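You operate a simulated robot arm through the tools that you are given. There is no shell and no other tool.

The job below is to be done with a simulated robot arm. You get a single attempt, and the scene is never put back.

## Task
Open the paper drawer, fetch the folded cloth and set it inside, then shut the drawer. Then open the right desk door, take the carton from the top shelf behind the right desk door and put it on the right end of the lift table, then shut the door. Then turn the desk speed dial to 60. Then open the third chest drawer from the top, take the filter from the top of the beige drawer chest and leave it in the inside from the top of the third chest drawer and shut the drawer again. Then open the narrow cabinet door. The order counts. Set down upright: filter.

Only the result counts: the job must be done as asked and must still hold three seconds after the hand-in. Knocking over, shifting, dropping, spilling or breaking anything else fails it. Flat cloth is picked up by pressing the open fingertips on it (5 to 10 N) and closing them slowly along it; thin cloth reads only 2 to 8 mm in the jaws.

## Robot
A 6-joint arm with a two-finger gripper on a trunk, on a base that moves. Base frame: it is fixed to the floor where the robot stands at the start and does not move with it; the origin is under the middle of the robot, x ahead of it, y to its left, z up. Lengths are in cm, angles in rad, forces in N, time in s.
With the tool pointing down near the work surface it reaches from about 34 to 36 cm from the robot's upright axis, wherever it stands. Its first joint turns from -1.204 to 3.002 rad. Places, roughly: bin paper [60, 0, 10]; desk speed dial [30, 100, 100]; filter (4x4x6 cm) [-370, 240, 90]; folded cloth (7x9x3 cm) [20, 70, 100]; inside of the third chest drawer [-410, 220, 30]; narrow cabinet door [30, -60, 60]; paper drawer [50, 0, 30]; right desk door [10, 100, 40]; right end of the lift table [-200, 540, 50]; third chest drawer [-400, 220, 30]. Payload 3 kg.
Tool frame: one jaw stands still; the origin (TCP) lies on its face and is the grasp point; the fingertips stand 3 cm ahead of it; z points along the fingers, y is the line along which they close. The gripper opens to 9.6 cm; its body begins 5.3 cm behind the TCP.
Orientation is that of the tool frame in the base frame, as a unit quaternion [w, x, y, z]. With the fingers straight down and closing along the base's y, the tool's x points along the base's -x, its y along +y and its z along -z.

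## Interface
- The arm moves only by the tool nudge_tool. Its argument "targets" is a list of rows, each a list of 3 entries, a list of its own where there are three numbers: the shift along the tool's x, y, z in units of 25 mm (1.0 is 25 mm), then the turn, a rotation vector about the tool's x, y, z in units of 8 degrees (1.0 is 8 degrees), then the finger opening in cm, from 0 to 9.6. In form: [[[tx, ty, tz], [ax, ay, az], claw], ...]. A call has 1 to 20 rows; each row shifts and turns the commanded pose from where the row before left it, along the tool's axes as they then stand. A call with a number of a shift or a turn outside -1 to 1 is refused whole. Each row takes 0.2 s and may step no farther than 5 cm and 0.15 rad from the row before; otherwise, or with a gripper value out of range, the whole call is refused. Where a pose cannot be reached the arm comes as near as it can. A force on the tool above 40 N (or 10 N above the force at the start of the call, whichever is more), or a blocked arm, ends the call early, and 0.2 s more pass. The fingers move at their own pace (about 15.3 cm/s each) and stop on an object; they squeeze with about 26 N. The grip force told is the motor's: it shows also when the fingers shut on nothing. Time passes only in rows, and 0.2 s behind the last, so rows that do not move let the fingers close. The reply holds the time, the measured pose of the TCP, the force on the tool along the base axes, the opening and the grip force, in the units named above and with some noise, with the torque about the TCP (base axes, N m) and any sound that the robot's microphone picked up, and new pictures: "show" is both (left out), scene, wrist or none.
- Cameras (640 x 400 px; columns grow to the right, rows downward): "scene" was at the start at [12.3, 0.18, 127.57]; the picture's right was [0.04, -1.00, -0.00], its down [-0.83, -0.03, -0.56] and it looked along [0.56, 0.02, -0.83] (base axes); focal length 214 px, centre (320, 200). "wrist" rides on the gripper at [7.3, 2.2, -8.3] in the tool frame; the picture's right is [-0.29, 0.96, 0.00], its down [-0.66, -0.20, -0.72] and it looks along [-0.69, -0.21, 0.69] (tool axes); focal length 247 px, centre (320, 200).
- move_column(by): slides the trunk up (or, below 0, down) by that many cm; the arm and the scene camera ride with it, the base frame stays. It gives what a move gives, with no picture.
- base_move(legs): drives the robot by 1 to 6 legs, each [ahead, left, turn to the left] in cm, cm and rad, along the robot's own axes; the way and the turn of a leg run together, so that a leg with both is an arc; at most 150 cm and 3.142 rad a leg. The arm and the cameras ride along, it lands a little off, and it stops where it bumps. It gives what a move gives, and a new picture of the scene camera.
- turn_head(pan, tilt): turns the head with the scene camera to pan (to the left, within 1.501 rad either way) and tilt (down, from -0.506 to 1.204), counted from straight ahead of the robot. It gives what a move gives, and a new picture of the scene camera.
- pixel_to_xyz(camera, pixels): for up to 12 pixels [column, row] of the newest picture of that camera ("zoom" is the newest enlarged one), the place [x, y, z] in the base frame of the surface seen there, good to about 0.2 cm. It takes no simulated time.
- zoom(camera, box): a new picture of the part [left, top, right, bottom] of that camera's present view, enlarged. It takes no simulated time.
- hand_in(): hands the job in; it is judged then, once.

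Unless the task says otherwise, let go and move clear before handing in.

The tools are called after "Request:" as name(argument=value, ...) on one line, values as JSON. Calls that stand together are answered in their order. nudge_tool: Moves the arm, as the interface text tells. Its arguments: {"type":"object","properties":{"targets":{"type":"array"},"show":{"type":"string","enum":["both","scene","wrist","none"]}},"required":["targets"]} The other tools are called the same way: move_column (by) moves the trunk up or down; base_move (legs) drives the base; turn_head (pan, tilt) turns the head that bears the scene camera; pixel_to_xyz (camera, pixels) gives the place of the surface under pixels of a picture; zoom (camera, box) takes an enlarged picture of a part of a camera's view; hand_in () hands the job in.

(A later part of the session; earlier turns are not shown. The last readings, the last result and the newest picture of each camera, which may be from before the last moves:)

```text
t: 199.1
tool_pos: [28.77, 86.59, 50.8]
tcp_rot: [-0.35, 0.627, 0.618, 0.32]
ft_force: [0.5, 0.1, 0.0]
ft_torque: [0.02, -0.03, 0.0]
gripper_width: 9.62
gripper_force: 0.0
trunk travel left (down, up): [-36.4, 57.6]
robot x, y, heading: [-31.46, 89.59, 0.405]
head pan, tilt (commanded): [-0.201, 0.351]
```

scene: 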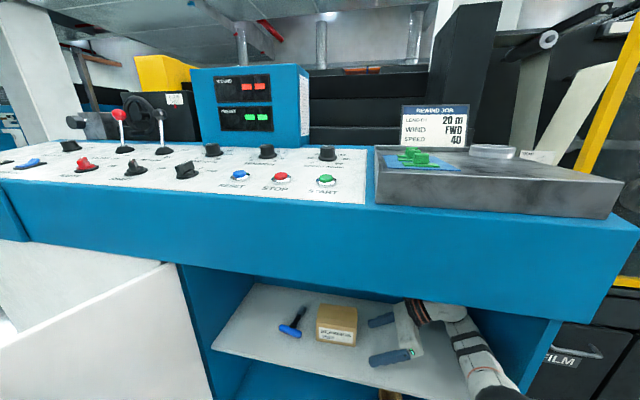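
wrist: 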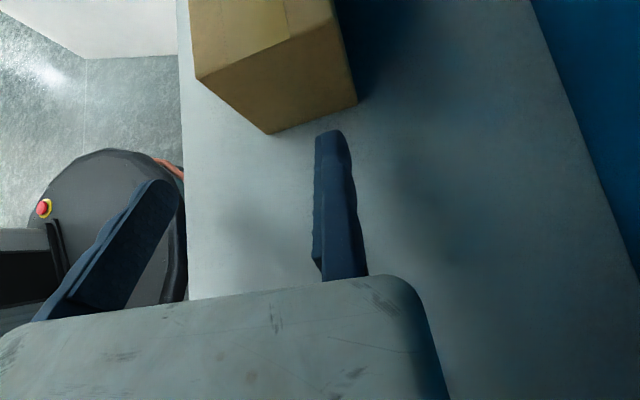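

Carton ahead in wrist view, its near right side face at (290,100). Measure its corners from the wrist camera.

Request:
pixel_to_xyz(camera="wrist", pixels=[[197, 75], [333, 20], [355, 98], [270, 130], [205, 30], [320, 5], [265, 50], [300, 100], [350, 60], [262, 118], [240, 60], [340, 40]])

```text
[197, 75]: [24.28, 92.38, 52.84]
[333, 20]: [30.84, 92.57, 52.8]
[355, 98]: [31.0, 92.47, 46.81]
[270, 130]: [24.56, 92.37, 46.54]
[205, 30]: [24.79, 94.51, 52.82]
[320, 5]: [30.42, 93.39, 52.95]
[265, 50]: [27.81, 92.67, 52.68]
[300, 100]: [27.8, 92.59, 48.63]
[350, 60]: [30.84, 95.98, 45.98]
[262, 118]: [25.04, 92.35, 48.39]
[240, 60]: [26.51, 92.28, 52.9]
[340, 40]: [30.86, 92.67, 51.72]
```

The carton spans x 24.2–31.0 with its right face at y=92.4. Shift the hand +2.8 cm in x so the fixed finger passes behind it, then move in along +y.

Request:
nudge_tool(targets=[[[0, 0.6, 0], [0, 0, 0], 9.6], [[0, 0.57, 0], [0, 0, 0], 9.6], [[0.55, 0, 0.836], [0, 0, 0], 9.6]], show="wrist")

```text
t: 199.9
tool_pos: [30.04, 89.23, 51.01]
tcp_rot: [-0.35, 0.628, 0.617, 0.321]
ft_force: [-0.3, -0.4, -0.7]
ft_torque: [-0.02, -0.01, -0.06]
gripper_width: 9.6
gripper_force: 0.0
out of reach, approached as far as the arm can: row 2
trunk travel left (down, up): [-36.4, 57.6]
robot x, y, heading: [-31.46, 89.88, 0.403]
head pan, tilt (commanded): [-0.201, 0.351]
```

wrist: 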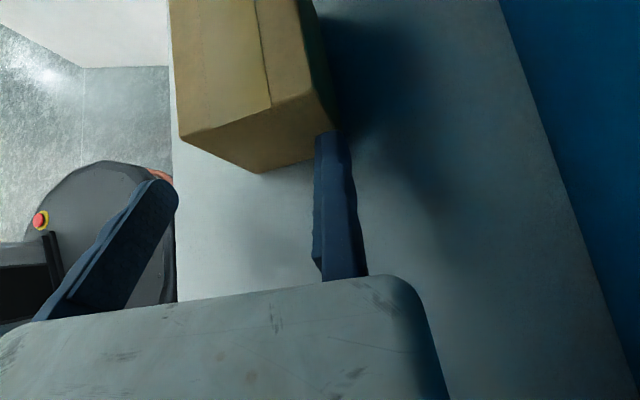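

The arm is at its reach limit in x (30.0). I retreat 2.5 cm in y and let the base supply the remaining ~1.7 cm.

Request:
nudge_tool(targets=[[[-0.55, 0, -0.836], [0, 0, 0], 9.6]], show="none")

Request:
base_move(legs=[[2.6, -1.1, 0]])

Request:
nudge_tool(targets=[[[0, 0, 0], [0, 0, 0], 9.6]], show="wrist")

```text
t: 200.3
tool_pos: [30.04, 86.74, 50.92]
tcp_rot: [-0.35, 0.627, 0.618, 0.32]
ft_force: [-0.6, -0.7, 0.6]
ft_torque: [-0.01, -0.02, 0.02]
gripper_width: 9.6
gripper_force: 0.1
trunk travel left (down, up): [-36.4, 57.6]
robot x, y, heading: [-31.72, 89.29, 0.403]
head pan, tilt (commanded): [-0.201, 0.351]
```

```text
t: 201.1
tool_pos: [32.96, 86.63, 50.96]
tcp_rot: [-0.35, 0.627, 0.618, 0.32]
ft_force: [0.5, 0.0, -0.3]
ft_torque: [-0.01, -0.02, -0.03]
gripper_width: 9.59
gripper_force: 0.1
trunk travel left (down, up): [-36.4, 57.6]
robot x, y, heading: [-28.95, 89.2, 0.406]
head pan, tilt (commanded): [-0.201, 0.351]
```

scene: 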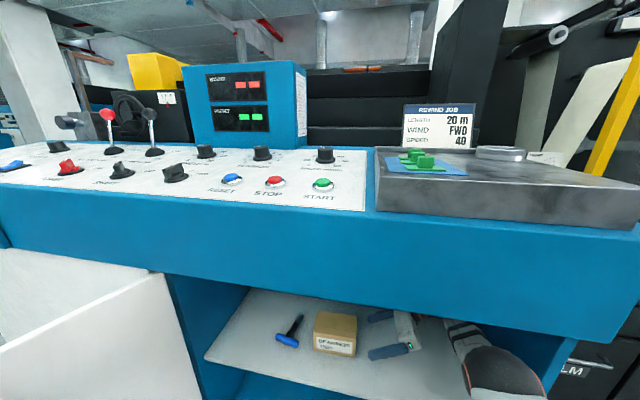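

```text
t: 201.5
tool_pos: [32.85, 86.75, 50.98]
tcp_rot: [-0.351, 0.627, 0.617, 0.32]
ft_force: [0.0, 0.6, 0.1]
ft_torque: [-0.03, 0.0, 0.05]
gripper_width: 9.56
gripper_force: 0.1
trunk travel left (down, up): [-36.4, 57.6]
robot x, y, heading: [-29.16, 89.42, 0.408]
head pan, tilt (commanded): [-0.201, 0.351]
```

wrist: 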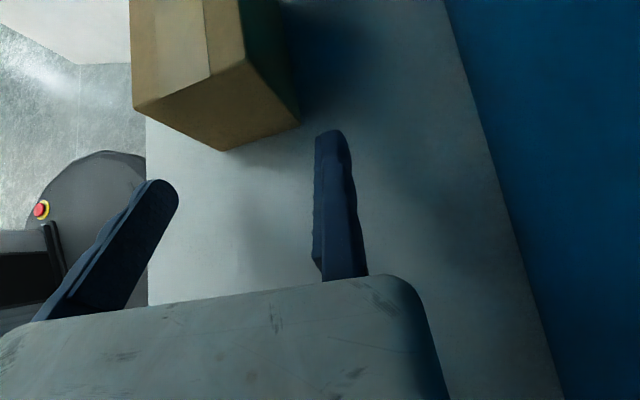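

Now TCP x=32.9. Shift −0.5 cm in x and go in 8.8 cm along +y, watching forces.

Request:
nudge_tool(targets=[[[0, -0.22, 0], [0, 0, 0], 9.6], [[0.52, 0, 0.85], [0, 0, 0], 9.6], [[0.52, 0, 0.85], [0, 0, 0], 9.6]], show="wrist")

```text
t: 202.3
tool_pos: [32.41, 91.81, 50.81]
tcp_rot: [-0.349, 0.628, 0.617, 0.32]
ft_force: [-0.6, -0.3, 0.9]
ft_torque: [0.01, -0.01, 0.01]
gripper_width: 9.59
gripper_force: 0.2
trunk travel left (down, up): [-36.4, 57.6]
robot x, y, heading: [-28.83, 89.13, 0.407]
head pan, tilt (commanded): [-0.201, 0.351]
```

wrist: 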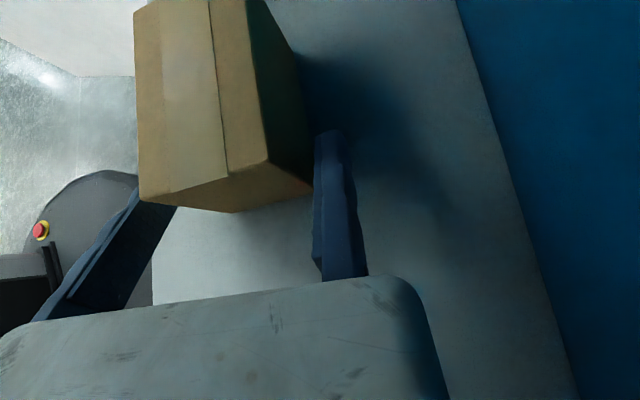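

The finger tip at (155,190) is merely hidden behind the carton's top edge; no contact force. Continue 3.6 cm further.

Request:
nudge_tool(targets=[[[0.52, 0, 0.85], [0, 0, 0], 9.6], [[0.22, 0, 0.38], [0, 0, 0], 9.6]], show="both")

```text
t: 202.9
tool_pos: [32.19, 95.22, 50.76]
tcp_rot: [-0.349, 0.628, 0.618, 0.32]
ft_force: [0.7, 0.0, -0.7]
ft_torque: [0.03, 0.02, 0.01]
gripper_width: 9.63
gripper_force: 0.0
trunk travel left (down, up): [-36.4, 57.6]
robot x, y, heading: [-28.97, 89.55, 0.4]
head pan, tilt (commanded): [-0.201, 0.351]
```

scene: 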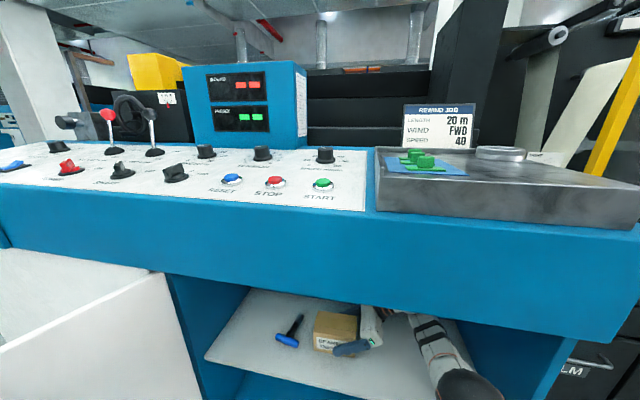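
wrist: 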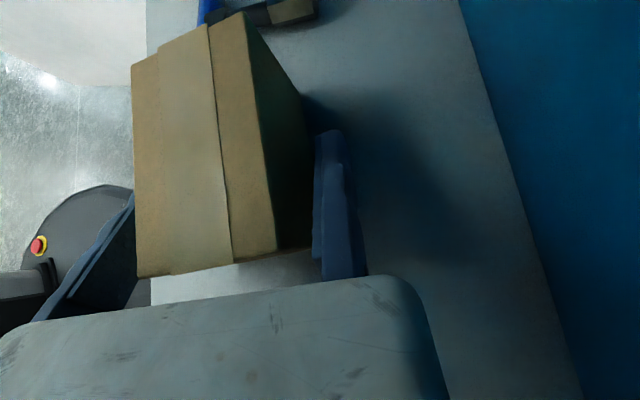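

Both fingers straddle the carton. Shift −0.8 cm in x to bring the fixed jaw near its back, and close.

Request:
nudge_tool(targets=[[[0, -0.32, 0], [0, 0, 0], 9.6], [[0, 0, 0], [0, 0, 0], 8], [[0, 0, 0], [0, 0, 0], 7], [[0, 0, 0], [0, 0, 0], 6.2], [[0, 0, 0], [0, 0, 0], 5.5], [[0, 0, 0], [0, 0, 0], 5]], show="wrist")

```text
t: 204.3
tool_pos: [31.49, 95.25, 50.68]
tcp_rot: [-0.35, 0.627, 0.618, 0.32]
ft_force: [-0.8, 1.7, 0.8]
ft_torque: [0.04, -0.06, 0.03]
gripper_width: 7.08
gripper_force: 26.3
trunk travel left (down, up): [-36.4, 57.6]
robot x, y, heading: [-28.82, 89.39, 0.403]
head pan, tilt (commanded): [-0.201, 0.351]
```

wrist: 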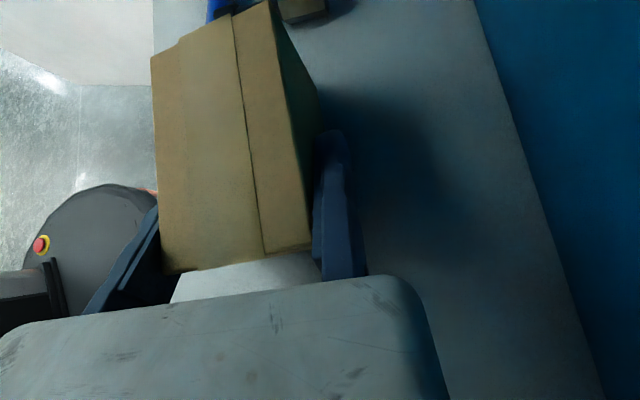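

Carton gripped (7.1 cm, 26 N). Lift 2 cm, then back out along −x.

Request:
nudge_tool(targets=[[[0.3, 0, -0.2], [0, 0, 0], 5], [[0.4, 0, -0.28], [0, 0, 0], 5], [[0, 0, 0], [0, 0, 0], 5]], show="both")

```text
t: 205.1
tool_pos: [31.71, 95.2, 52.85]
tcp_rot: [-0.35, 0.628, 0.617, 0.32]
ft_force: [0.6, 0.3, -2.5]
ft_torque: [-0.07, -0.11, 0.0]
gripper_width: 7.07
gripper_force: 26.1
trunk travel left (down, up): [-36.4, 57.6]
robot x, y, heading: [-29.12, 89.45, 0.398]
head pan, tilt (commanded): [-0.201, 0.351]
```

scene: 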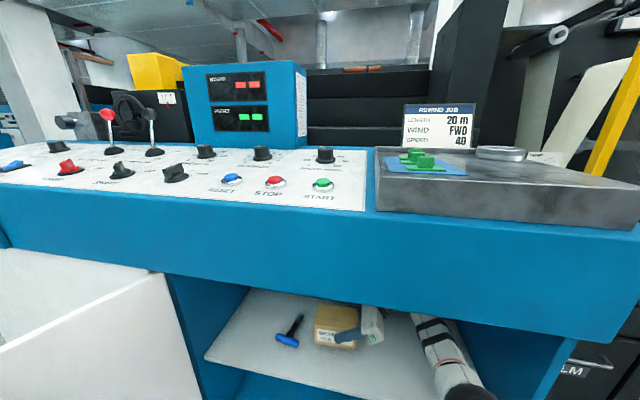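
wrist: 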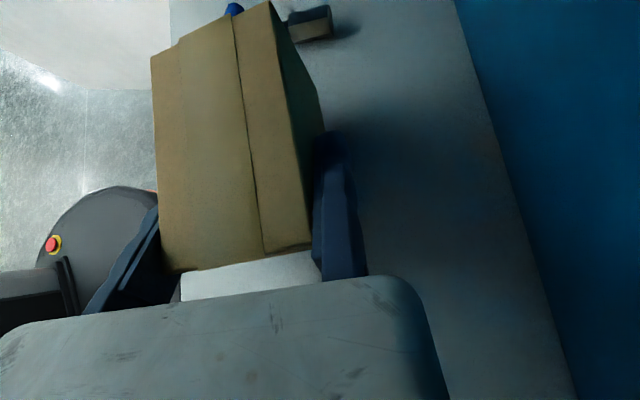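

Lifted cleanly (≈0.25 kg). Back straight out along −x by 65 cm.

Request:
base_move(legs=[[-27.7, 11.7, 0], [-35, 14.8, 0]])

Request:
turn_head(pan=1.0, tilt=0.1)

```text
t: 209.2
tool_pos: [-36.49, 94.98, 52.88]
tcp_rot: [-0.351, 0.625, 0.62, 0.319]
ft_force: [-1.0, 0.3, -2.4]
ft_torque: [-0.08, -0.09, -0.03]
gripper_width: 7.03
gripper_force: 26.1
trunk travel left (down, up): [-36.4, 57.6]
robot x, y, heading: [-96.86, 89.13, 0.416]
head pan, tilt (commanded): [-0.201, 0.351]
```

scene: 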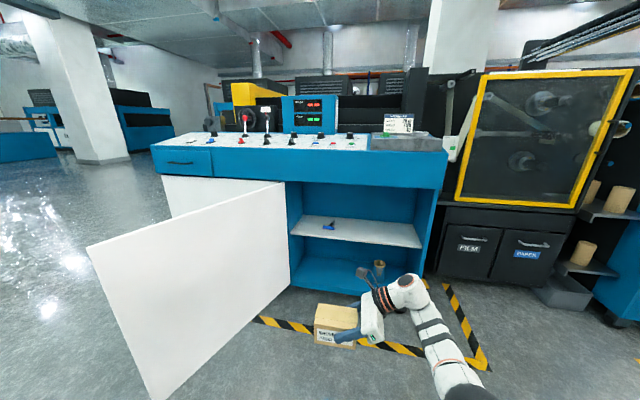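

```text
t: 210.6
tool_pos: [-36.47, 94.98, 52.84]
tcp_rot: [-0.352, 0.625, 0.62, 0.318]
ft_force: [0.3, -0.8, -2.2]
ft_torque: [-0.08, -0.1, -0.06]
gripper_width: 7.03
gripper_force: 26.0
trunk travel left (down, up): [-36.4, 57.6]
robot x, y, heading: [-97.29, 88.93, 0.411]
head pan, tilt (commanded): [1.0, 0.099]
```

scene: 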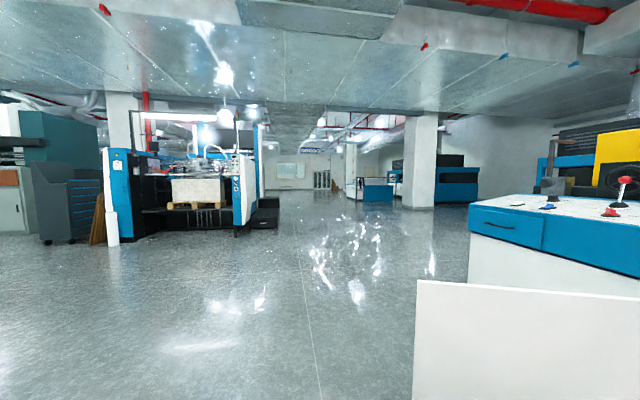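

The carton is out. The lift table should be around (-200,540), near pixel (233,200). Zoom there.

Request:
zoom(camera="scene", box=[90, 120, 300, 260])

Request:
pixel_to_xyz(camera="scene", pixels=[[195, 190], [195, 205], [160, 210], [235, 212], [235, 222], [265, 215], [245, 185], [112, 220], [262, 225], [180, 215], [215, 215], [50, 200]])

```text
2.86 times, centred on (195, 190) of scene
```

zoom: 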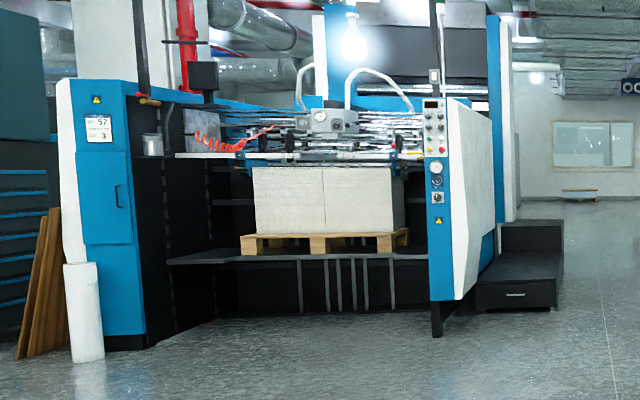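

```text
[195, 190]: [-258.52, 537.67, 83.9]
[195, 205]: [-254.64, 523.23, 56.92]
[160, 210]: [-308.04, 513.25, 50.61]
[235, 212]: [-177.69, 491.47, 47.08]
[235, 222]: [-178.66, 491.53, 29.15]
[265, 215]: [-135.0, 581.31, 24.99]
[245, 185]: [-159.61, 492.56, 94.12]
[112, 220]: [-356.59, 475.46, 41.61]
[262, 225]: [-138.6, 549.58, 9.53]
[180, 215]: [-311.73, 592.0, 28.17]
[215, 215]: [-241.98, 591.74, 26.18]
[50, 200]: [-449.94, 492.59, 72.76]
```

The lift table is the dark platform (z≈50) under the pallet; its right end lies beside the right column around (-200,540). I'll drive there for a closer look, keeping the carton clear of the door.

Request:
base_move(legs=[[-55, 24, 0], [0, 0, 1.16], [150, 20, 0], [110, 30, 0]])

Request:
turn_head(pan=0.0, tilt=0.25)

```text
refused: leg 3 is longer than a leg can be; nothing moved
```

```text
t: 211.8
tool_pos: [-36.41, 94.99, 52.87]
tcp_rot: [-0.352, 0.625, 0.62, 0.318]
ft_force: [-0.6, -0.3, -2.6]
ft_torque: [-0.07, -0.12, -0.04]
gripper_width: 7.03
gripper_force: 26.4
trunk travel left (down, up): [-36.4, 57.6]
robot x, y, heading: [-97.08, 88.76, 0.415]
head pan, tilt (commanded): [0.0, 0.25]
```

scene: 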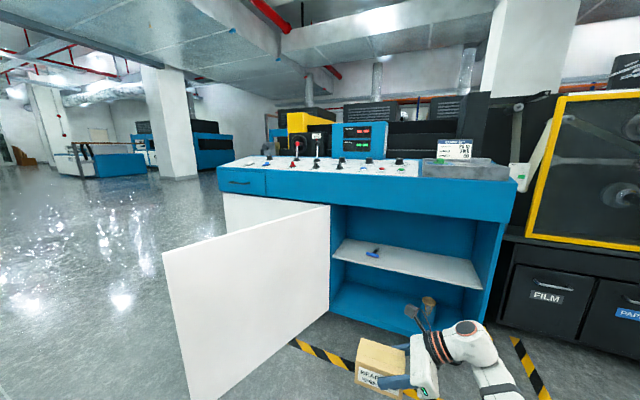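

The call was refused for one leg slightly over 150 cm; nothing moved. I shorten that leg.

Request:
base_move(legs=[[-55, 24, 0], [0, 0, 1.156], [140, 20, 0], [110, 30, 0]])

Request:
turn_head(pan=0.0, tilt=0.3)

```text
t: 230.2
tool_pos: [-184.23, 397.56, 52.85]
tcp_rot: [-0.468, 0.192, 0.859, 0.078]
ft_force: [0.2, 0.0, -1.6]
ft_torque: [0.03, -0.12, 0.04]
gripper_width: 6.97
gripper_force: 26.2
trunk travel left (down, up): [-36.4, 57.6]
robot x, y, heading: [-203.91, 339.84, 1.552]
head pan, tilt (commanded): [0.0, 0.25]
```

scene: 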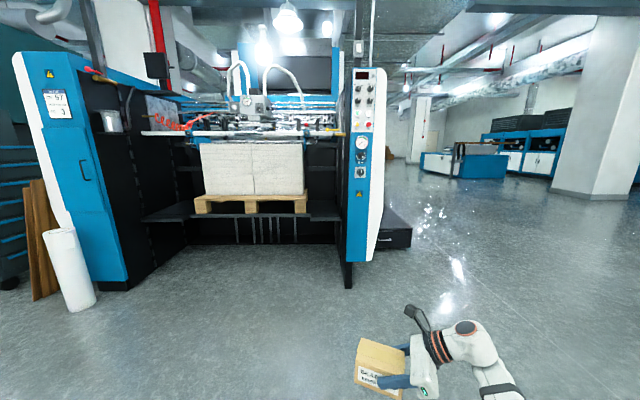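

```text
t: 230.8
tool_pos: [-184.24, 397.51, 52.95]
tcp_rot: [-0.468, 0.192, 0.859, 0.078]
ft_force: [0.0, -0.3, -2.6]
ft_torque: [0.05, -0.1, -0.01]
gripper_width: 6.96
gripper_force: 25.7
trunk travel left (down, up): [-36.4, 57.6]
robot x, y, heading: [-204.04, 340.23, 1.55]
head pan, tilt (commanded): [0.0, 0.3]
```

scene: 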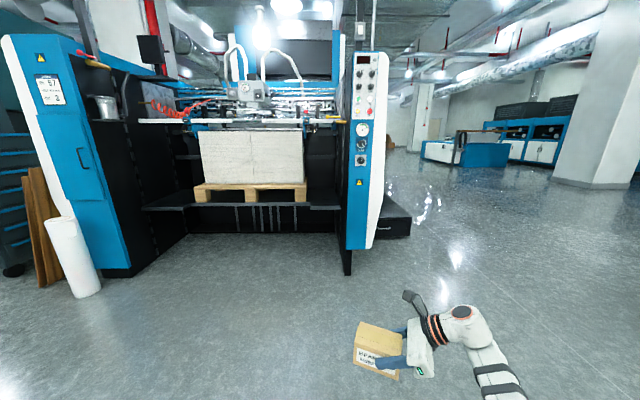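

I'm in front of the lift table; its right end shows between the pallet (307,190) and the right column (340,205). Zoom and measure.

Request:
zoom(camera="scene", box=[260, 110, 380, 250])

Request:
pixel_to_xyz(camera="zoom", pixels=[[250, 265], [300, 265], [330, 265], [280, 272], [345, 270], [240, 225], [240, 150], [360, 200], [320, 240], [200, 268], [390, 260], [350, 60]])

```text
2.86 times, centred on (320, 180) of scene
```

zoom: 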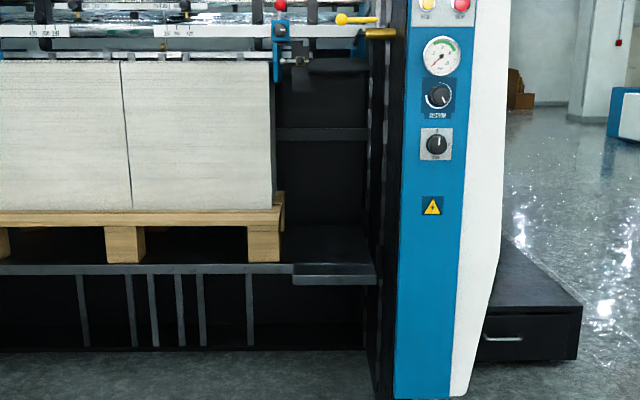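

```text
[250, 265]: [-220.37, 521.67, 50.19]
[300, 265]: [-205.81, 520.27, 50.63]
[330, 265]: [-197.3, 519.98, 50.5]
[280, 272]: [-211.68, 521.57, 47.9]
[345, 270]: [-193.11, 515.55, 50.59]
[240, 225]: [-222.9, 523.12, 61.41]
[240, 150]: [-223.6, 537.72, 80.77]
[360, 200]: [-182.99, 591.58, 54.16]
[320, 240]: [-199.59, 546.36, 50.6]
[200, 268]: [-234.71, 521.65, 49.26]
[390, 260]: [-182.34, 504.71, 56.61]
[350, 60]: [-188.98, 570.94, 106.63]
```

Free strip on the table's right end: x −210…−184.5, y from 513, top z=50.6. I'll swing the hand to line up with the forearm (yaw −97° keeping its tilt) while holding the carton level.

Request:
nudge_tool(targets=[[[-0.305, 0.259, -0.463], [-0.884, 0.049, 0.583], 5], [[-0.281, 0.338, -0.426], [-0.884, 0.049, 0.583], 5], [[-0.25, 0.409, -0.38], [-0.884, 0.049, 0.583], 5], [[-0.214, 0.472, -0.325], [-0.884, 0.049, 0.583], 5], [[-0.174, 0.524, -0.263], [-0.884, 0.049, 0.583], 5]], show="scene")

```text
t: 232.0
tool_pos: [-176.48, 397.7, 52.63]
tcp_rot: [-0.409, 0.49, 0.731, 0.243]
ft_force: [-0.1, 0.2, -2.1]
ft_torque: [-0.02, -0.15, -0.01]
gripper_width: 6.96
gripper_force: 25.8
trunk travel left (down, up): [-36.4, 57.6]
robot x, y, heading: [-203.82, 340.05, 1.555]
head pan, tilt (commanded): [0.0, 0.3]
```

scene: 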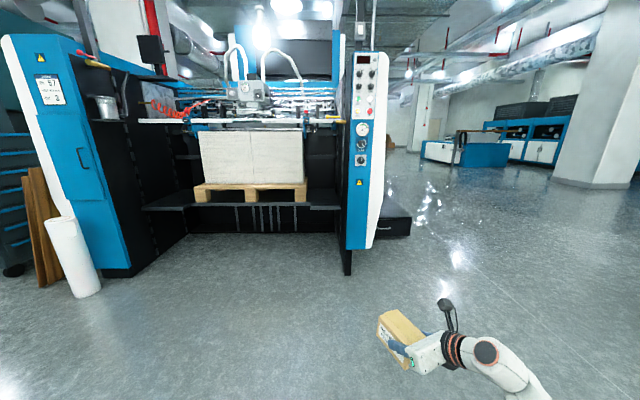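

Request:
nudge_tool(targets=[[[-0.129, 0.565, -0.196], [-0.884, 0.049, 0.583], 5], [[-0.082, 0.594, -0.124], [-0.884, 0.049, 0.583], 5], [[-0.032, 0.609, -0.049], [-0.884, 0.049, 0.583], 5], [[0.018, 0.611, 0.027], [-0.884, 0.049, 0.583], 5], [[0.067, 0.6, 0.102], [-0.884, 0.049, 0.583], 5], [[0.115, 0.575, 0.175], [-0.884, 0.049, 0.583], 5]], show="scene")

```text
t: 233.4
tool_pos: [-165.63, 397.26, 52.8]
tcp_rot: [-0.269, 0.756, 0.452, 0.39]
ft_force: [0.7, -0.5, -2.5]
ft_torque: [-0.12, -0.05, 0.0]
gripper_width: 6.97
gripper_force: 26.3
out of reach, approached as far as the arm can: row 6
trunk travel left (down, up): [-36.4, 57.6]
robot x, y, heading: [-203.39, 339.93, 1.551]
head pan, tilt (commanded): [0.0, 0.3]
```

scene: 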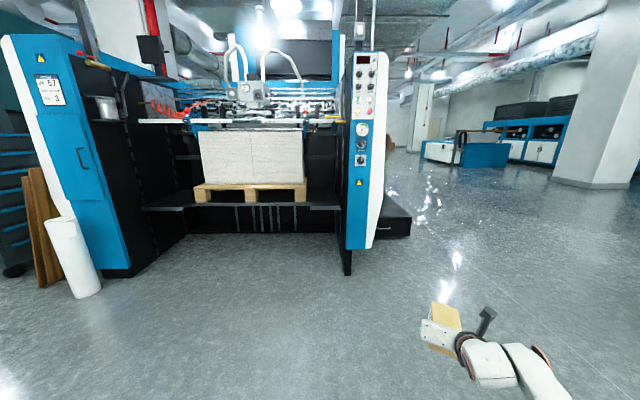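

Hand now points along the forearm. Check where forearm/elbow sit before approaching the column.

Request:
turn_head(pan=-0.7, tilt=0.6)

Request:
pixel_to_xyz(camera="scene", pixels=[[320, 200], [300, 150], [350, 230], [380, 260], [400, 290], [280, 130], [420, 250], [360, 200], [440, 200], [400, 200]])

```text
t: 234.5
tool_pos: [-165.67, 397.23, 52.82]
tcp_rot: [-0.268, 0.755, 0.454, 0.39]
ft_force: [0.7, -0.3, -2.9]
ft_torque: [-0.07, -0.05, 0.01]
gripper_width: 6.96
gripper_force: 25.6
trunk travel left (down, up): [-36.4, 57.6]
robot x, y, heading: [-204.23, 340.06, 1.555]
head pan, tilt (commanded): [-0.7, 0.6]
```

scene: 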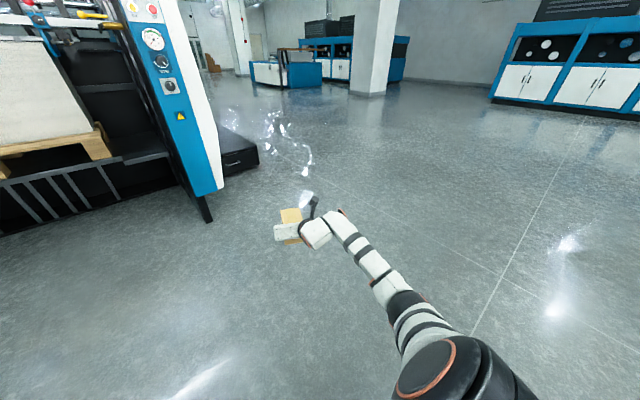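

```text
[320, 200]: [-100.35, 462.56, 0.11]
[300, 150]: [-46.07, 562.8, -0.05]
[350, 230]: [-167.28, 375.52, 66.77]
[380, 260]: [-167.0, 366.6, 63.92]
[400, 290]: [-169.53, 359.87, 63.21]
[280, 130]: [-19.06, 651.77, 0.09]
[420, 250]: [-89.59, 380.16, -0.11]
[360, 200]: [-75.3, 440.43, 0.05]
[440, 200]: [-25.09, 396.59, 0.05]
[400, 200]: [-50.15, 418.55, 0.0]
```

The arm is nearly straight now. I'll approach with heading ≈1.72 so the whole arm stays left of the column, first shifting sideways, and raise the trunk 6 cm.

Request:
move_column(by=6)

Request:
base_move(legs=[[0, 0, 0.163], [2.7, 18.1, 0], [89, -13.2, 0]])

Request:
turn_head(pan=-0.35, tilt=0.4)

```text
t: 235.5
tool_pos: [-165.54, 397.22, 58.71]
tcp_rot: [-0.268, 0.756, 0.452, 0.39]
ft_force: [-0.5, -0.5, -2.6]
ft_torque: [-0.15, -0.05, 0.0]
gripper_width: 6.96
gripper_force: 26.2
trunk travel left (down, up): [-42.4, 51.6]
robot x, y, heading: [-203.91, 340.14, 1.554]
head pan, tilt (commanded): [-0.7, 0.6]
```

```text
t: 242.0
tool_pos: [-193.59, 492.61, 58.7]
tcp_rot: [-0.3, 0.715, 0.514, 0.366]
ft_force: [-0.6, -0.7, -2.6]
ft_torque: [-0.13, -0.07, -0.01]
gripper_width: 6.95
gripper_force: 25.6
trunk travel left (down, up): [-42.4, 51.6]
robot x, y, heading: [-222.24, 429.97, 1.713]
head pan, tilt (commanded): [-0.7, 0.6]
```

scene: 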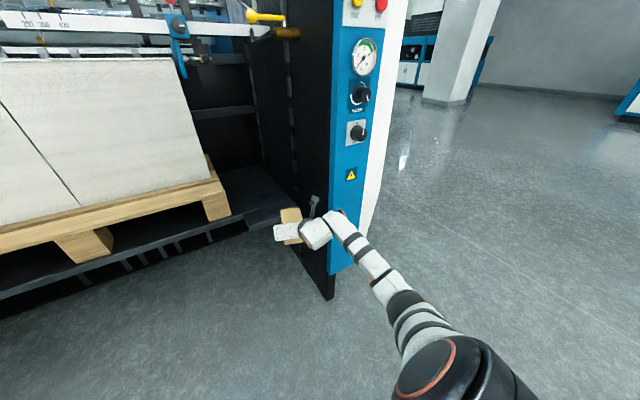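

```text
t: 242.8
tool_pos: [-193.58, 492.49, 58.88]
tcp_rot: [-0.3, 0.715, 0.514, 0.366]
ft_force: [0.2, 0.3, -2.7]
ft_torque: [-0.12, -0.09, 0.0]
gripper_width: 6.97
gripper_force: 25.6
trunk travel left (down, up): [-42.4, 51.6]
robot x, y, heading: [-221.94, 429.98, 1.717]
head pan, tilt (commanded): [-0.351, 0.4]
```

scene: 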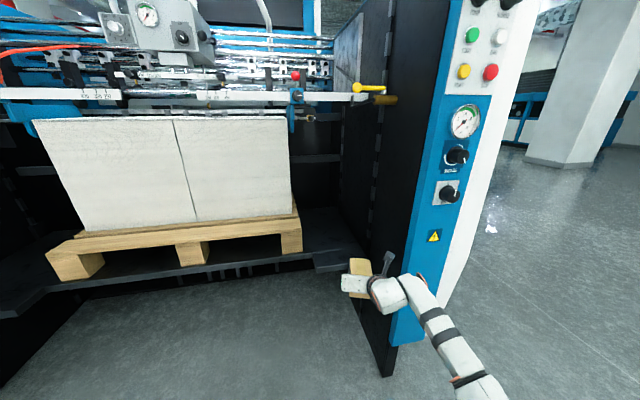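

Close now. Measure the strip, pallet corner, column's inner face and the arm's right side before entering.

Request:
zoom(camera="scene", box=[260, 190, 460, 390])

Request:
pixel_to_xyz(camera="scene", pixels=[[300, 245], [298, 215], [290, 150], [335, 240], [355, 262], [350, 200], [385, 290], [380, 345], [420, 290], [415, 275], [435, 320], [345, 285]])

```text
2.00 times, centred on (360, 290) of scene
```

zoom: 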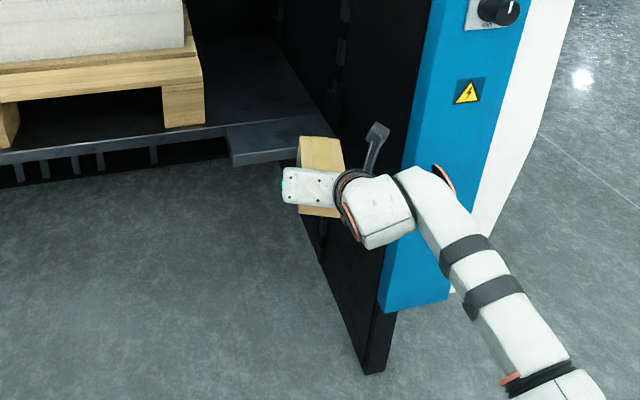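

```text
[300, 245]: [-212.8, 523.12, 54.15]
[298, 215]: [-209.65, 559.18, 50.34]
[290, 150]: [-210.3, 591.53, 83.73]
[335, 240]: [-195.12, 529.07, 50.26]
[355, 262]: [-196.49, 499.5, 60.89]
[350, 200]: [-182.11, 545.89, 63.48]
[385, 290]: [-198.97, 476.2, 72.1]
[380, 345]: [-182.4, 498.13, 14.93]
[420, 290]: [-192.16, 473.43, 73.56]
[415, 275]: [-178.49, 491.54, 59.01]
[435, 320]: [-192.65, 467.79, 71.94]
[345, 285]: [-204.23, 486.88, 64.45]
```

Clearances: column inner face x=−182, forearm right side ≈ −187, pallet corner ≈ −211. Drive in along +y.

Request:
base_move(legs=[[29.7, -4.4, 0]])

Request:
zoom(camera="scene", box=[260, 190, 460, 390])

```text
t: 244.9
tool_pos: [-193.56, 522.67, 58.77]
tcp_rot: [-0.299, 0.716, 0.514, 0.366]
ft_force: [-0.2, -0.2, -3.4]
ft_torque: [-0.1, -0.06, -0.04]
gripper_width: 6.96
gripper_force: 25.9
trunk travel left (down, up): [-42.4, 51.6]
robot x, y, heading: [-221.92, 460.22, 1.713]
head pan, tilt (commanded): [-0.351, 0.4]
```

scene: 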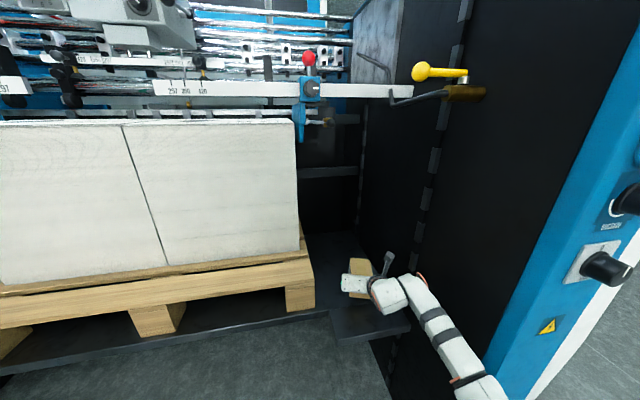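

```text
2.00 times, centred on (360, 290) of scene
```

zoom: 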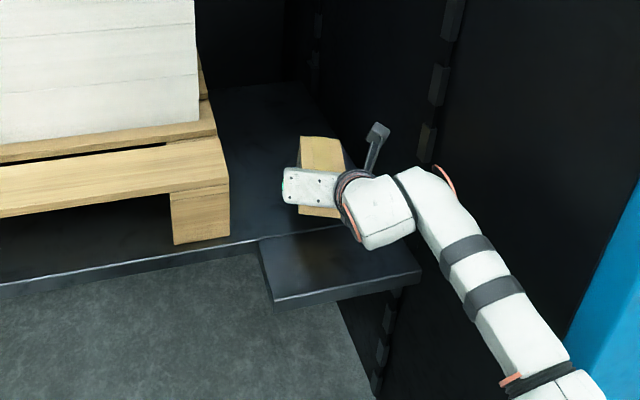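

Carton is over the table; go 14 cm further, then lower.

Request:
base_move(legs=[[13.8, -2.0, 0]])

Request:
move_column(by=-2.5)

Request:
zoom(camera="scene", box=[260, 190, 460, 390])

```text
t: 246.2
tool_pos: [-193.49, 536.54, 58.74]
tcp_rot: [-0.299, 0.716, 0.514, 0.366]
ft_force: [-0.5, 0.0, -3.0]
ft_torque: [-0.11, -0.1, -0.01]
gripper_width: 6.96
gripper_force: 25.9
trunk travel left (down, up): [-42.4, 51.6]
robot x, y, heading: [-222.09, 474.01, 1.719]
head pan, tilt (commanded): [-0.351, 0.4]
```

scene: 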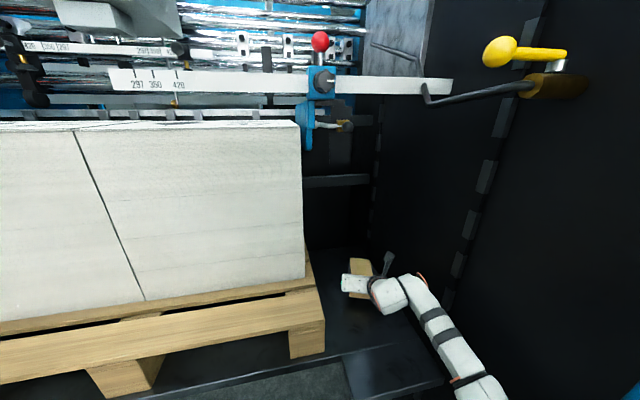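

```text
t: 246.9
tool_pos: [-193.53, 536.31, 56.22]
tcp_rot: [-0.299, 0.717, 0.513, 0.366]
ft_force: [-0.2, -0.1, -2.6]
ft_torque: [-0.1, -0.07, 0.0]
gripper_width: 6.97
gripper_force: 26.7
trunk travel left (down, up): [-39.9, 54.1]
robot x, y, heading: [-222.24, 473.85, 1.714]
head pan, tilt (commanded): [-0.351, 0.4]
```

```text
2.00 times, centred on (360, 290) of scene
```

zoom: 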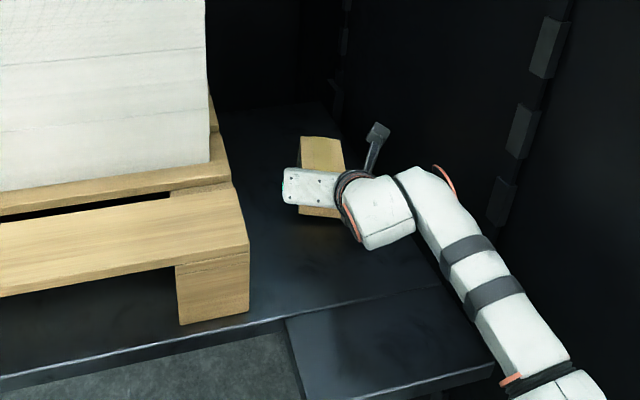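

Lower in small steps watching the vertical force.

Request:
nudge_tool(targets=[[[-0.13, 0, 0.09], [0, 0, 0], 5], [[-0.13, 0, 0.09], [0, 0, 0], 5], [[0, 0, 0], [0, 0, 0], 5]], show="wrist")

```text
t: 247.7
tool_pos: [-193.45, 536.53, 55.52]
tcp_rot: [-0.3, 0.716, 0.514, 0.365]
ft_force: [-0.5, 0.1, -1.1]
ft_torque: [0.16, -0.17, -0.04]
gripper_width: 6.96
gripper_force: 25.9
trunk travel left (down, up): [-39.9, 54.1]
robot x, y, heading: [-222.3, 474.04, 1.711]
head pan, tilt (commanded): [-0.351, 0.4]
```

wrist: 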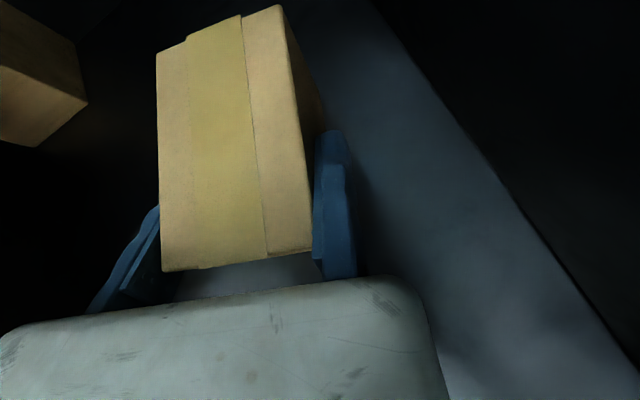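

Contact is starting (force −1.1 N, torque changed). A little lower.

Request:
nudge_tool(targets=[[[-0.1, 0, 0.066], [0, 0, 0], 5], [[0, 0, 0], [0, 0, 0], 5]], show="none")

```text
t: 248.3
tool_pos: [-193.41, 536.41, 55.55]
tcp_rot: [-0.302, 0.715, 0.514, 0.366]
ft_force: [3.4, 2.0, 9.0]
ft_torque: [0.93, -0.5, -0.19]
gripper_width: 6.97
gripper_force: 26.1
trunk travel left (down, up): [-39.9, 54.1]
robot x, y, heading: [-222.13, 473.68, 1.719]
head pan, tilt (commanded): [-0.351, 0.4]
```

Resting on the table with 9 N. Open slowly and let it settle.

Request:
nudge_tool(targets=[[[0, 0, 0], [0, 0, 0], 7.3], [[0, 0, 0], [0, 0, 0], 8.2], [[0, 0, 0], [0, 0, 0], 9.2], [[0, 0, 0], [0, 0, 0], 9.6]], show="wrist")

```text
t: 249.3
tool_pos: [-193.53, 536.38, 55.21]
tcp_rot: [-0.301, 0.716, 0.515, 0.364]
ft_force: [-0.7, 0.2, -0.1]
ft_torque: [-0.01, -0.03, -0.01]
gripper_width: 9.59
gripper_force: 0.0
trunk travel left (down, up): [-39.9, 54.1]
robot x, y, heading: [-221.61, 474.07, 1.716]
head pan, tilt (commanded): [-0.351, 0.4]
```

wrist: 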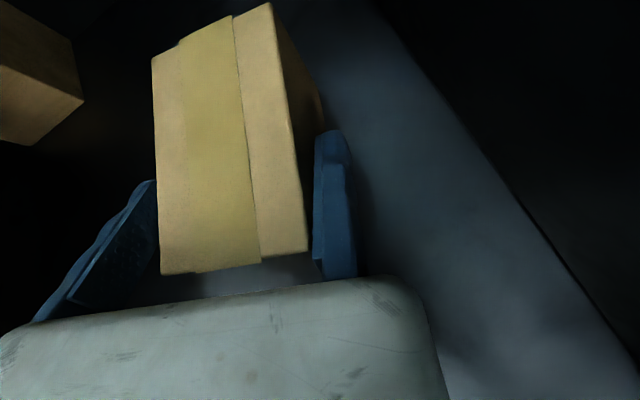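

Released. Shift half a centimetre off the carton, withdraw along the finger axis, then back the base out.

Request:
nudge_tool(targets=[[[0, 0.25, 0], [0, 0, 0], 9.6], [[0, 0, -0.8], [0, 0, 0], 9.6], [[0, 0, -1], [0, 0, 0], 9.6], [[0, 0, -1], [0, 0, 0], 9.6]], show="wrist")

```text
t: 250.3
tool_pos: [-195.51, 530.81, 59.12]
tcp_rot: [-0.298, 0.715, 0.516, 0.366]
ft_force: [0.2, 0.0, 0.0]
ft_torque: [0.02, 0.01, -0.05]
gripper_width: 9.6
gripper_force: 0.0
trunk travel left (down, up): [-39.9, 54.1]
robot x, y, heading: [-222.05, 473.85, 1.718]
head pan, tilt (commanded): [-0.351, 0.4]
```

wrist: 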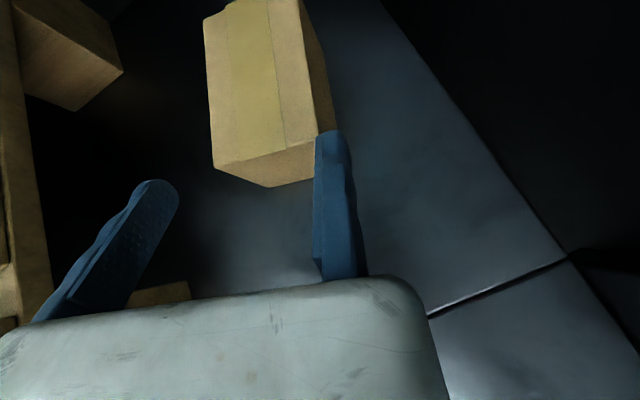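

Hand is off the carton. Back out 45 cm along −y and check where the carton stands.

Request:
base_move(legs=[[-44.5, 6.6, 0]])

Request:
zoom(camera="scene", box=[260, 160, 420, 290])

```text
t: 253.1
tool_pos: [-194.69, 485.63, 59.13]
tcp_rot: [-0.3, 0.715, 0.514, 0.366]
ft_force: [0.0, 0.6, 0.5]
ft_torque: [0.02, -0.01, -0.01]
gripper_width: 9.59
gripper_force: 0.1
trunk travel left (down, up): [-39.9, 54.1]
robot x, y, heading: [-222.38, 428.82, 1.722]
head pan, tilt (commanded): [-0.351, 0.4]
```

scene: 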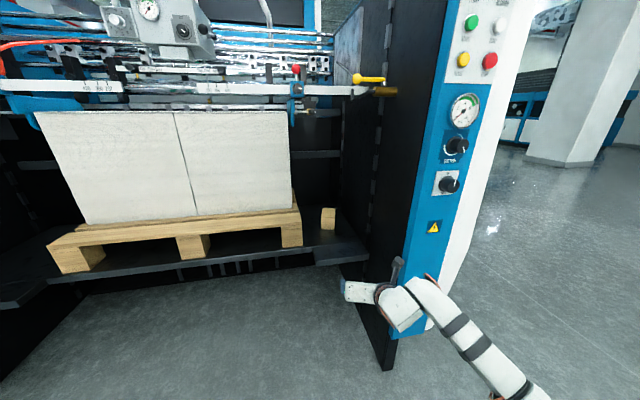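

```text
3.08 times, centred on (340, 225) of scene
```

zoom: 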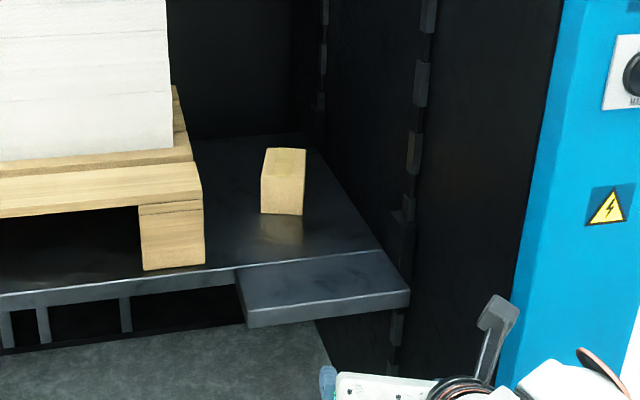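

Request:
pixel_to_xyz(camera="zoom", pixels=[[283, 180], [264, 200], [300, 205], [283, 155], [270, 152], [300, 155], [280, 230], [240, 215], [330, 260]])

```text
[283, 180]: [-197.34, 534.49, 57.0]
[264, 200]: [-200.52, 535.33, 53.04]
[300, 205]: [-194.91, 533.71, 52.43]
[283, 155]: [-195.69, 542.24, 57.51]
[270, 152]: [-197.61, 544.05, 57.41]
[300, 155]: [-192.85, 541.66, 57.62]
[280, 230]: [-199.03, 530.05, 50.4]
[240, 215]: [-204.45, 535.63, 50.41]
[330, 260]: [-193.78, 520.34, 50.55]
```

The carton stands upright at about (−196.5, 539) on the table's right end. Now I return to shut the desk door: close the fingers and drive back to its outer side.

Request:
nudge_tool(targets=[[[0, 0, 0], [0, 0, 0], 4], [[0, 0, 0], [0, 0, 0], 0], [[0, 0, 0], [0, 0, 0], 0]], show="none")

Request:
base_move(legs=[[-40, 5.9, 0], [0, 0, -2.62], [118, 18.2, 0], [110, 17, 0]])

Request:
turn_head(pan=-0.2, tilt=0.4)

```text
t: 253.8
tool_pos: [-194.79, 485.72, 59.12]
tcp_rot: [-0.299, 0.716, 0.514, 0.366]
ft_force: [-0.4, -0.6, 0.6]
ft_torque: [-0.01, -0.02, 0.0]
gripper_width: 0.01
gripper_force: 26.1
trunk travel left (down, up): [-39.9, 54.1]
robot x, y, heading: [-222.25, 428.69, 1.719]
head pan, tilt (commanded): [-0.351, 0.4]
```

```text
t: 273.5
tool_pos: [-46.88, 168.87, 59.16]
tcp_rot: [0.276, 0.681, -0.559, 0.384]
ft_force: [0.0, 0.1, -0.3]
ft_torque: [0.0, 0.0, -0.03]
gripper_width: 0.01
gripper_force: 25.7
trunk travel left (down, up): [-39.9, 54.1]
robot x, y, heading: [-51.53, 231.82, -0.901]
head pan, tilt (commanded): [-0.351, 0.4]
```

scene: 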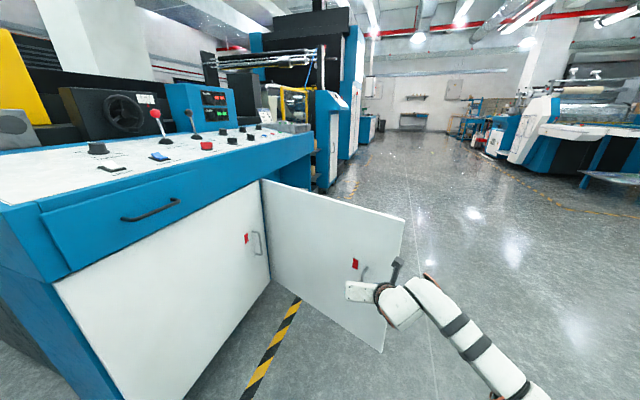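

```text
t: 274.2
tool_pos: [-46.88, 168.65, 59.09]
tcp_rot: [0.276, 0.681, -0.559, 0.384]
ft_force: [0.0, -0.7, -0.6]
ft_torque: [-0.01, 0.01, 0.0]
gripper_width: 0.01
gripper_force: 26.2
trunk travel left (down, up): [-39.9, 54.1]
robot x, y, heading: [-51.69, 231.57, -0.906]
head pan, tilt (commanded): [-0.201, 0.4]
```

scene: 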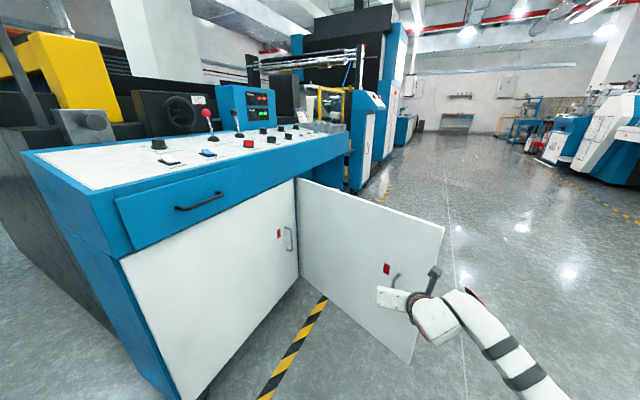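

Request:
pixel_to_xyz(camera="scene", pixels=[[430, 250], [350, 230], [400, 320], [387, 268], [397, 278], [440, 230], [310, 190], [360, 300]])

```text
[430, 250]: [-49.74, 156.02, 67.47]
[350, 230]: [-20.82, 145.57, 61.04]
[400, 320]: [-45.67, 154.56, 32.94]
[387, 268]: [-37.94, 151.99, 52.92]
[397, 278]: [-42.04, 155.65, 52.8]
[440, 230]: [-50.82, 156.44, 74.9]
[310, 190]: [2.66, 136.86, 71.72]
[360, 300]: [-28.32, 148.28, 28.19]
```

The door's outer face runs from (2.7,137) to (−51,156). I'll push it closed in steps with the closed fingertips at about 50 cm from the hinge.

Request:
base_move(legs=[[15.1, 3.6, 0], [17.9, -17.9, 0]])

Request:
base_move(legs=[[15.3, -8.2, 0], [17.2, -2.4, 0]])

```text
t: 277.0
tool_pos: [-37.61, 134.05, 59.0]
tcp_rot: [0.277, 0.681, -0.559, 0.384]
ft_force: [0.1, -0.5, -0.5]
ft_torque: [-0.03, 0.01, -0.02]
gripper_width: 0.0
gripper_force: 26.2
trunk travel left (down, up): [-39.9, 54.1]
robot x, y, heading: [-42.6, 197.3, -0.902]
head pan, tilt (commanded): [-0.201, 0.4]
```

scene: 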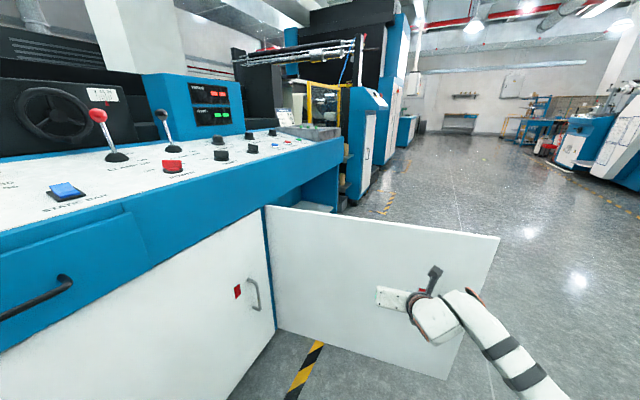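

```text
t: 279.6
tool_pos: [-25.51, 101.79, 59.01]
tcp_rot: [0.275, 0.683, -0.557, 0.384]
ft_force: [-0.5, -0.7, 0.5]
ft_torque: [0.0, -0.01, 0.04]
gripper_width: 0.0
gripper_force: 32.5
trunk travel left (down, up): [-39.9, 54.1]
robot x, y, heading: [-30.14, 165.31, -0.898]
head pan, tilt (commanded): [-0.201, 0.4]
```

scene: 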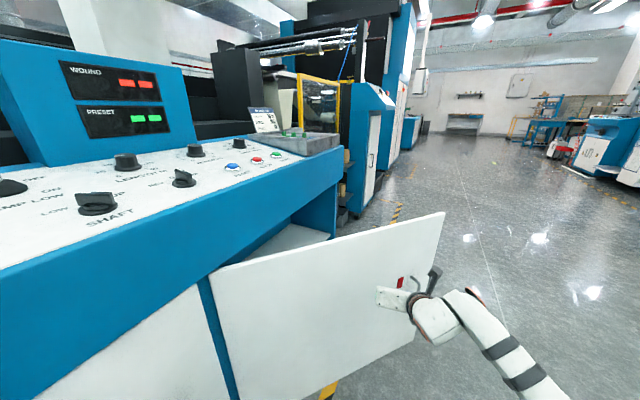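

The door is now ~50° open. I'll go around to the front, face the desk and push it fully shut.

Request:
base_move(legs=[[-46.7, -58.7, 0], [0, 0, 1.306], [-11.5, -52.5, 0]])

Request:
turn_head(pan=-0.3, tilt=0.4)

Request:
pixel_to_xyz(camera="scene", pixels=[[300, 200], [250, 200], [350, 250], [200, 200]])

```text
t: 289.5
tool_pos: [-33.55, 99.56, 59.18]
tcp_rot: [-0.013, 0.881, -0.032, 0.472]
ft_force: [-0.4, -0.1, -0.1]
ft_torque: [0.01, 0.0, -0.05]
gripper_width: 0.01
gripper_force: 33.4
trunk travel left (down, up): [-39.9, 54.1]
robot x, y, heading: [-95.57, 112.02, 0.403]
head pan, tilt (commanded): [-0.201, 0.4]
```

scene: 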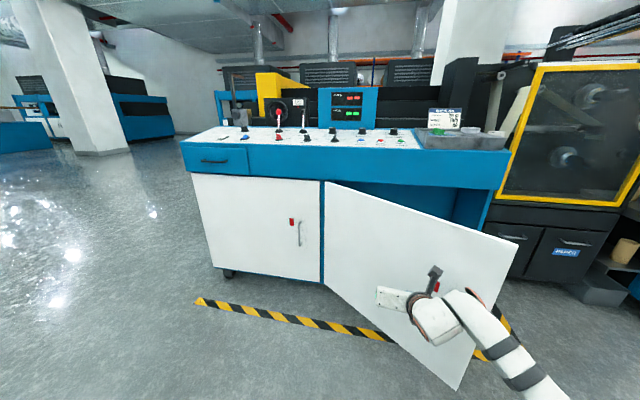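

```text
t: 290.2
tool_pos: [-33.59, 99.57, 59.21]
tcp_rot: [-0.012, 0.88, -0.033, 0.473]
ft_force: [0.1, 0.4, 0.0]
ft_torque: [-0.02, 0.02, -0.01]
gripper_width: 0.0
gripper_force: 33.1
trunk travel left (down, up): [-39.9, 54.1]
robot x, y, heading: [-95.6, 112.1, 0.393]
head pan, tilt (commanded): [-0.3, 0.4]
```

scene: 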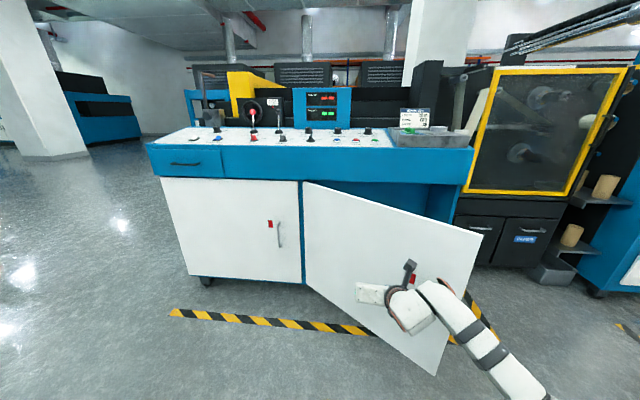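

```text
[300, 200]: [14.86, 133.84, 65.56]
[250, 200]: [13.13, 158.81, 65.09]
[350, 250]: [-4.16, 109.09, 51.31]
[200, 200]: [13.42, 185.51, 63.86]
```

The door has ~37° left. Push with the fingertips along its arc from the front.

Request:
base_move(legs=[[10.6, -14.2, 0], [8.3, -10, 0], [6.9, -5.3, 0]])

```text
t: 293.3
tool_pos: [1.65, 81.97, 58.96]
tcp_rot: [-0.012, 0.881, -0.034, 0.473]
ft_force: [-1.0, 0.4, 0.6]
ft_torque: [-0.02, -0.02, 0.0]
gripper_width: 0.01
gripper_force: 32.9
trunk travel left (down, up): [-39.9, 54.1]
robot x, y, heading: [-60.52, 94.44, 0.395]
head pan, tilt (commanded): [-0.3, 0.4]
```

scene: 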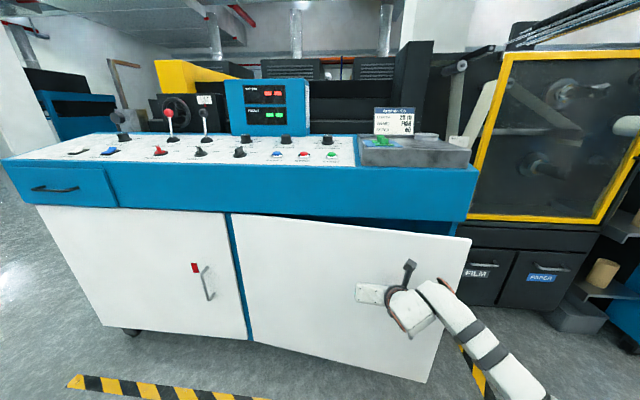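

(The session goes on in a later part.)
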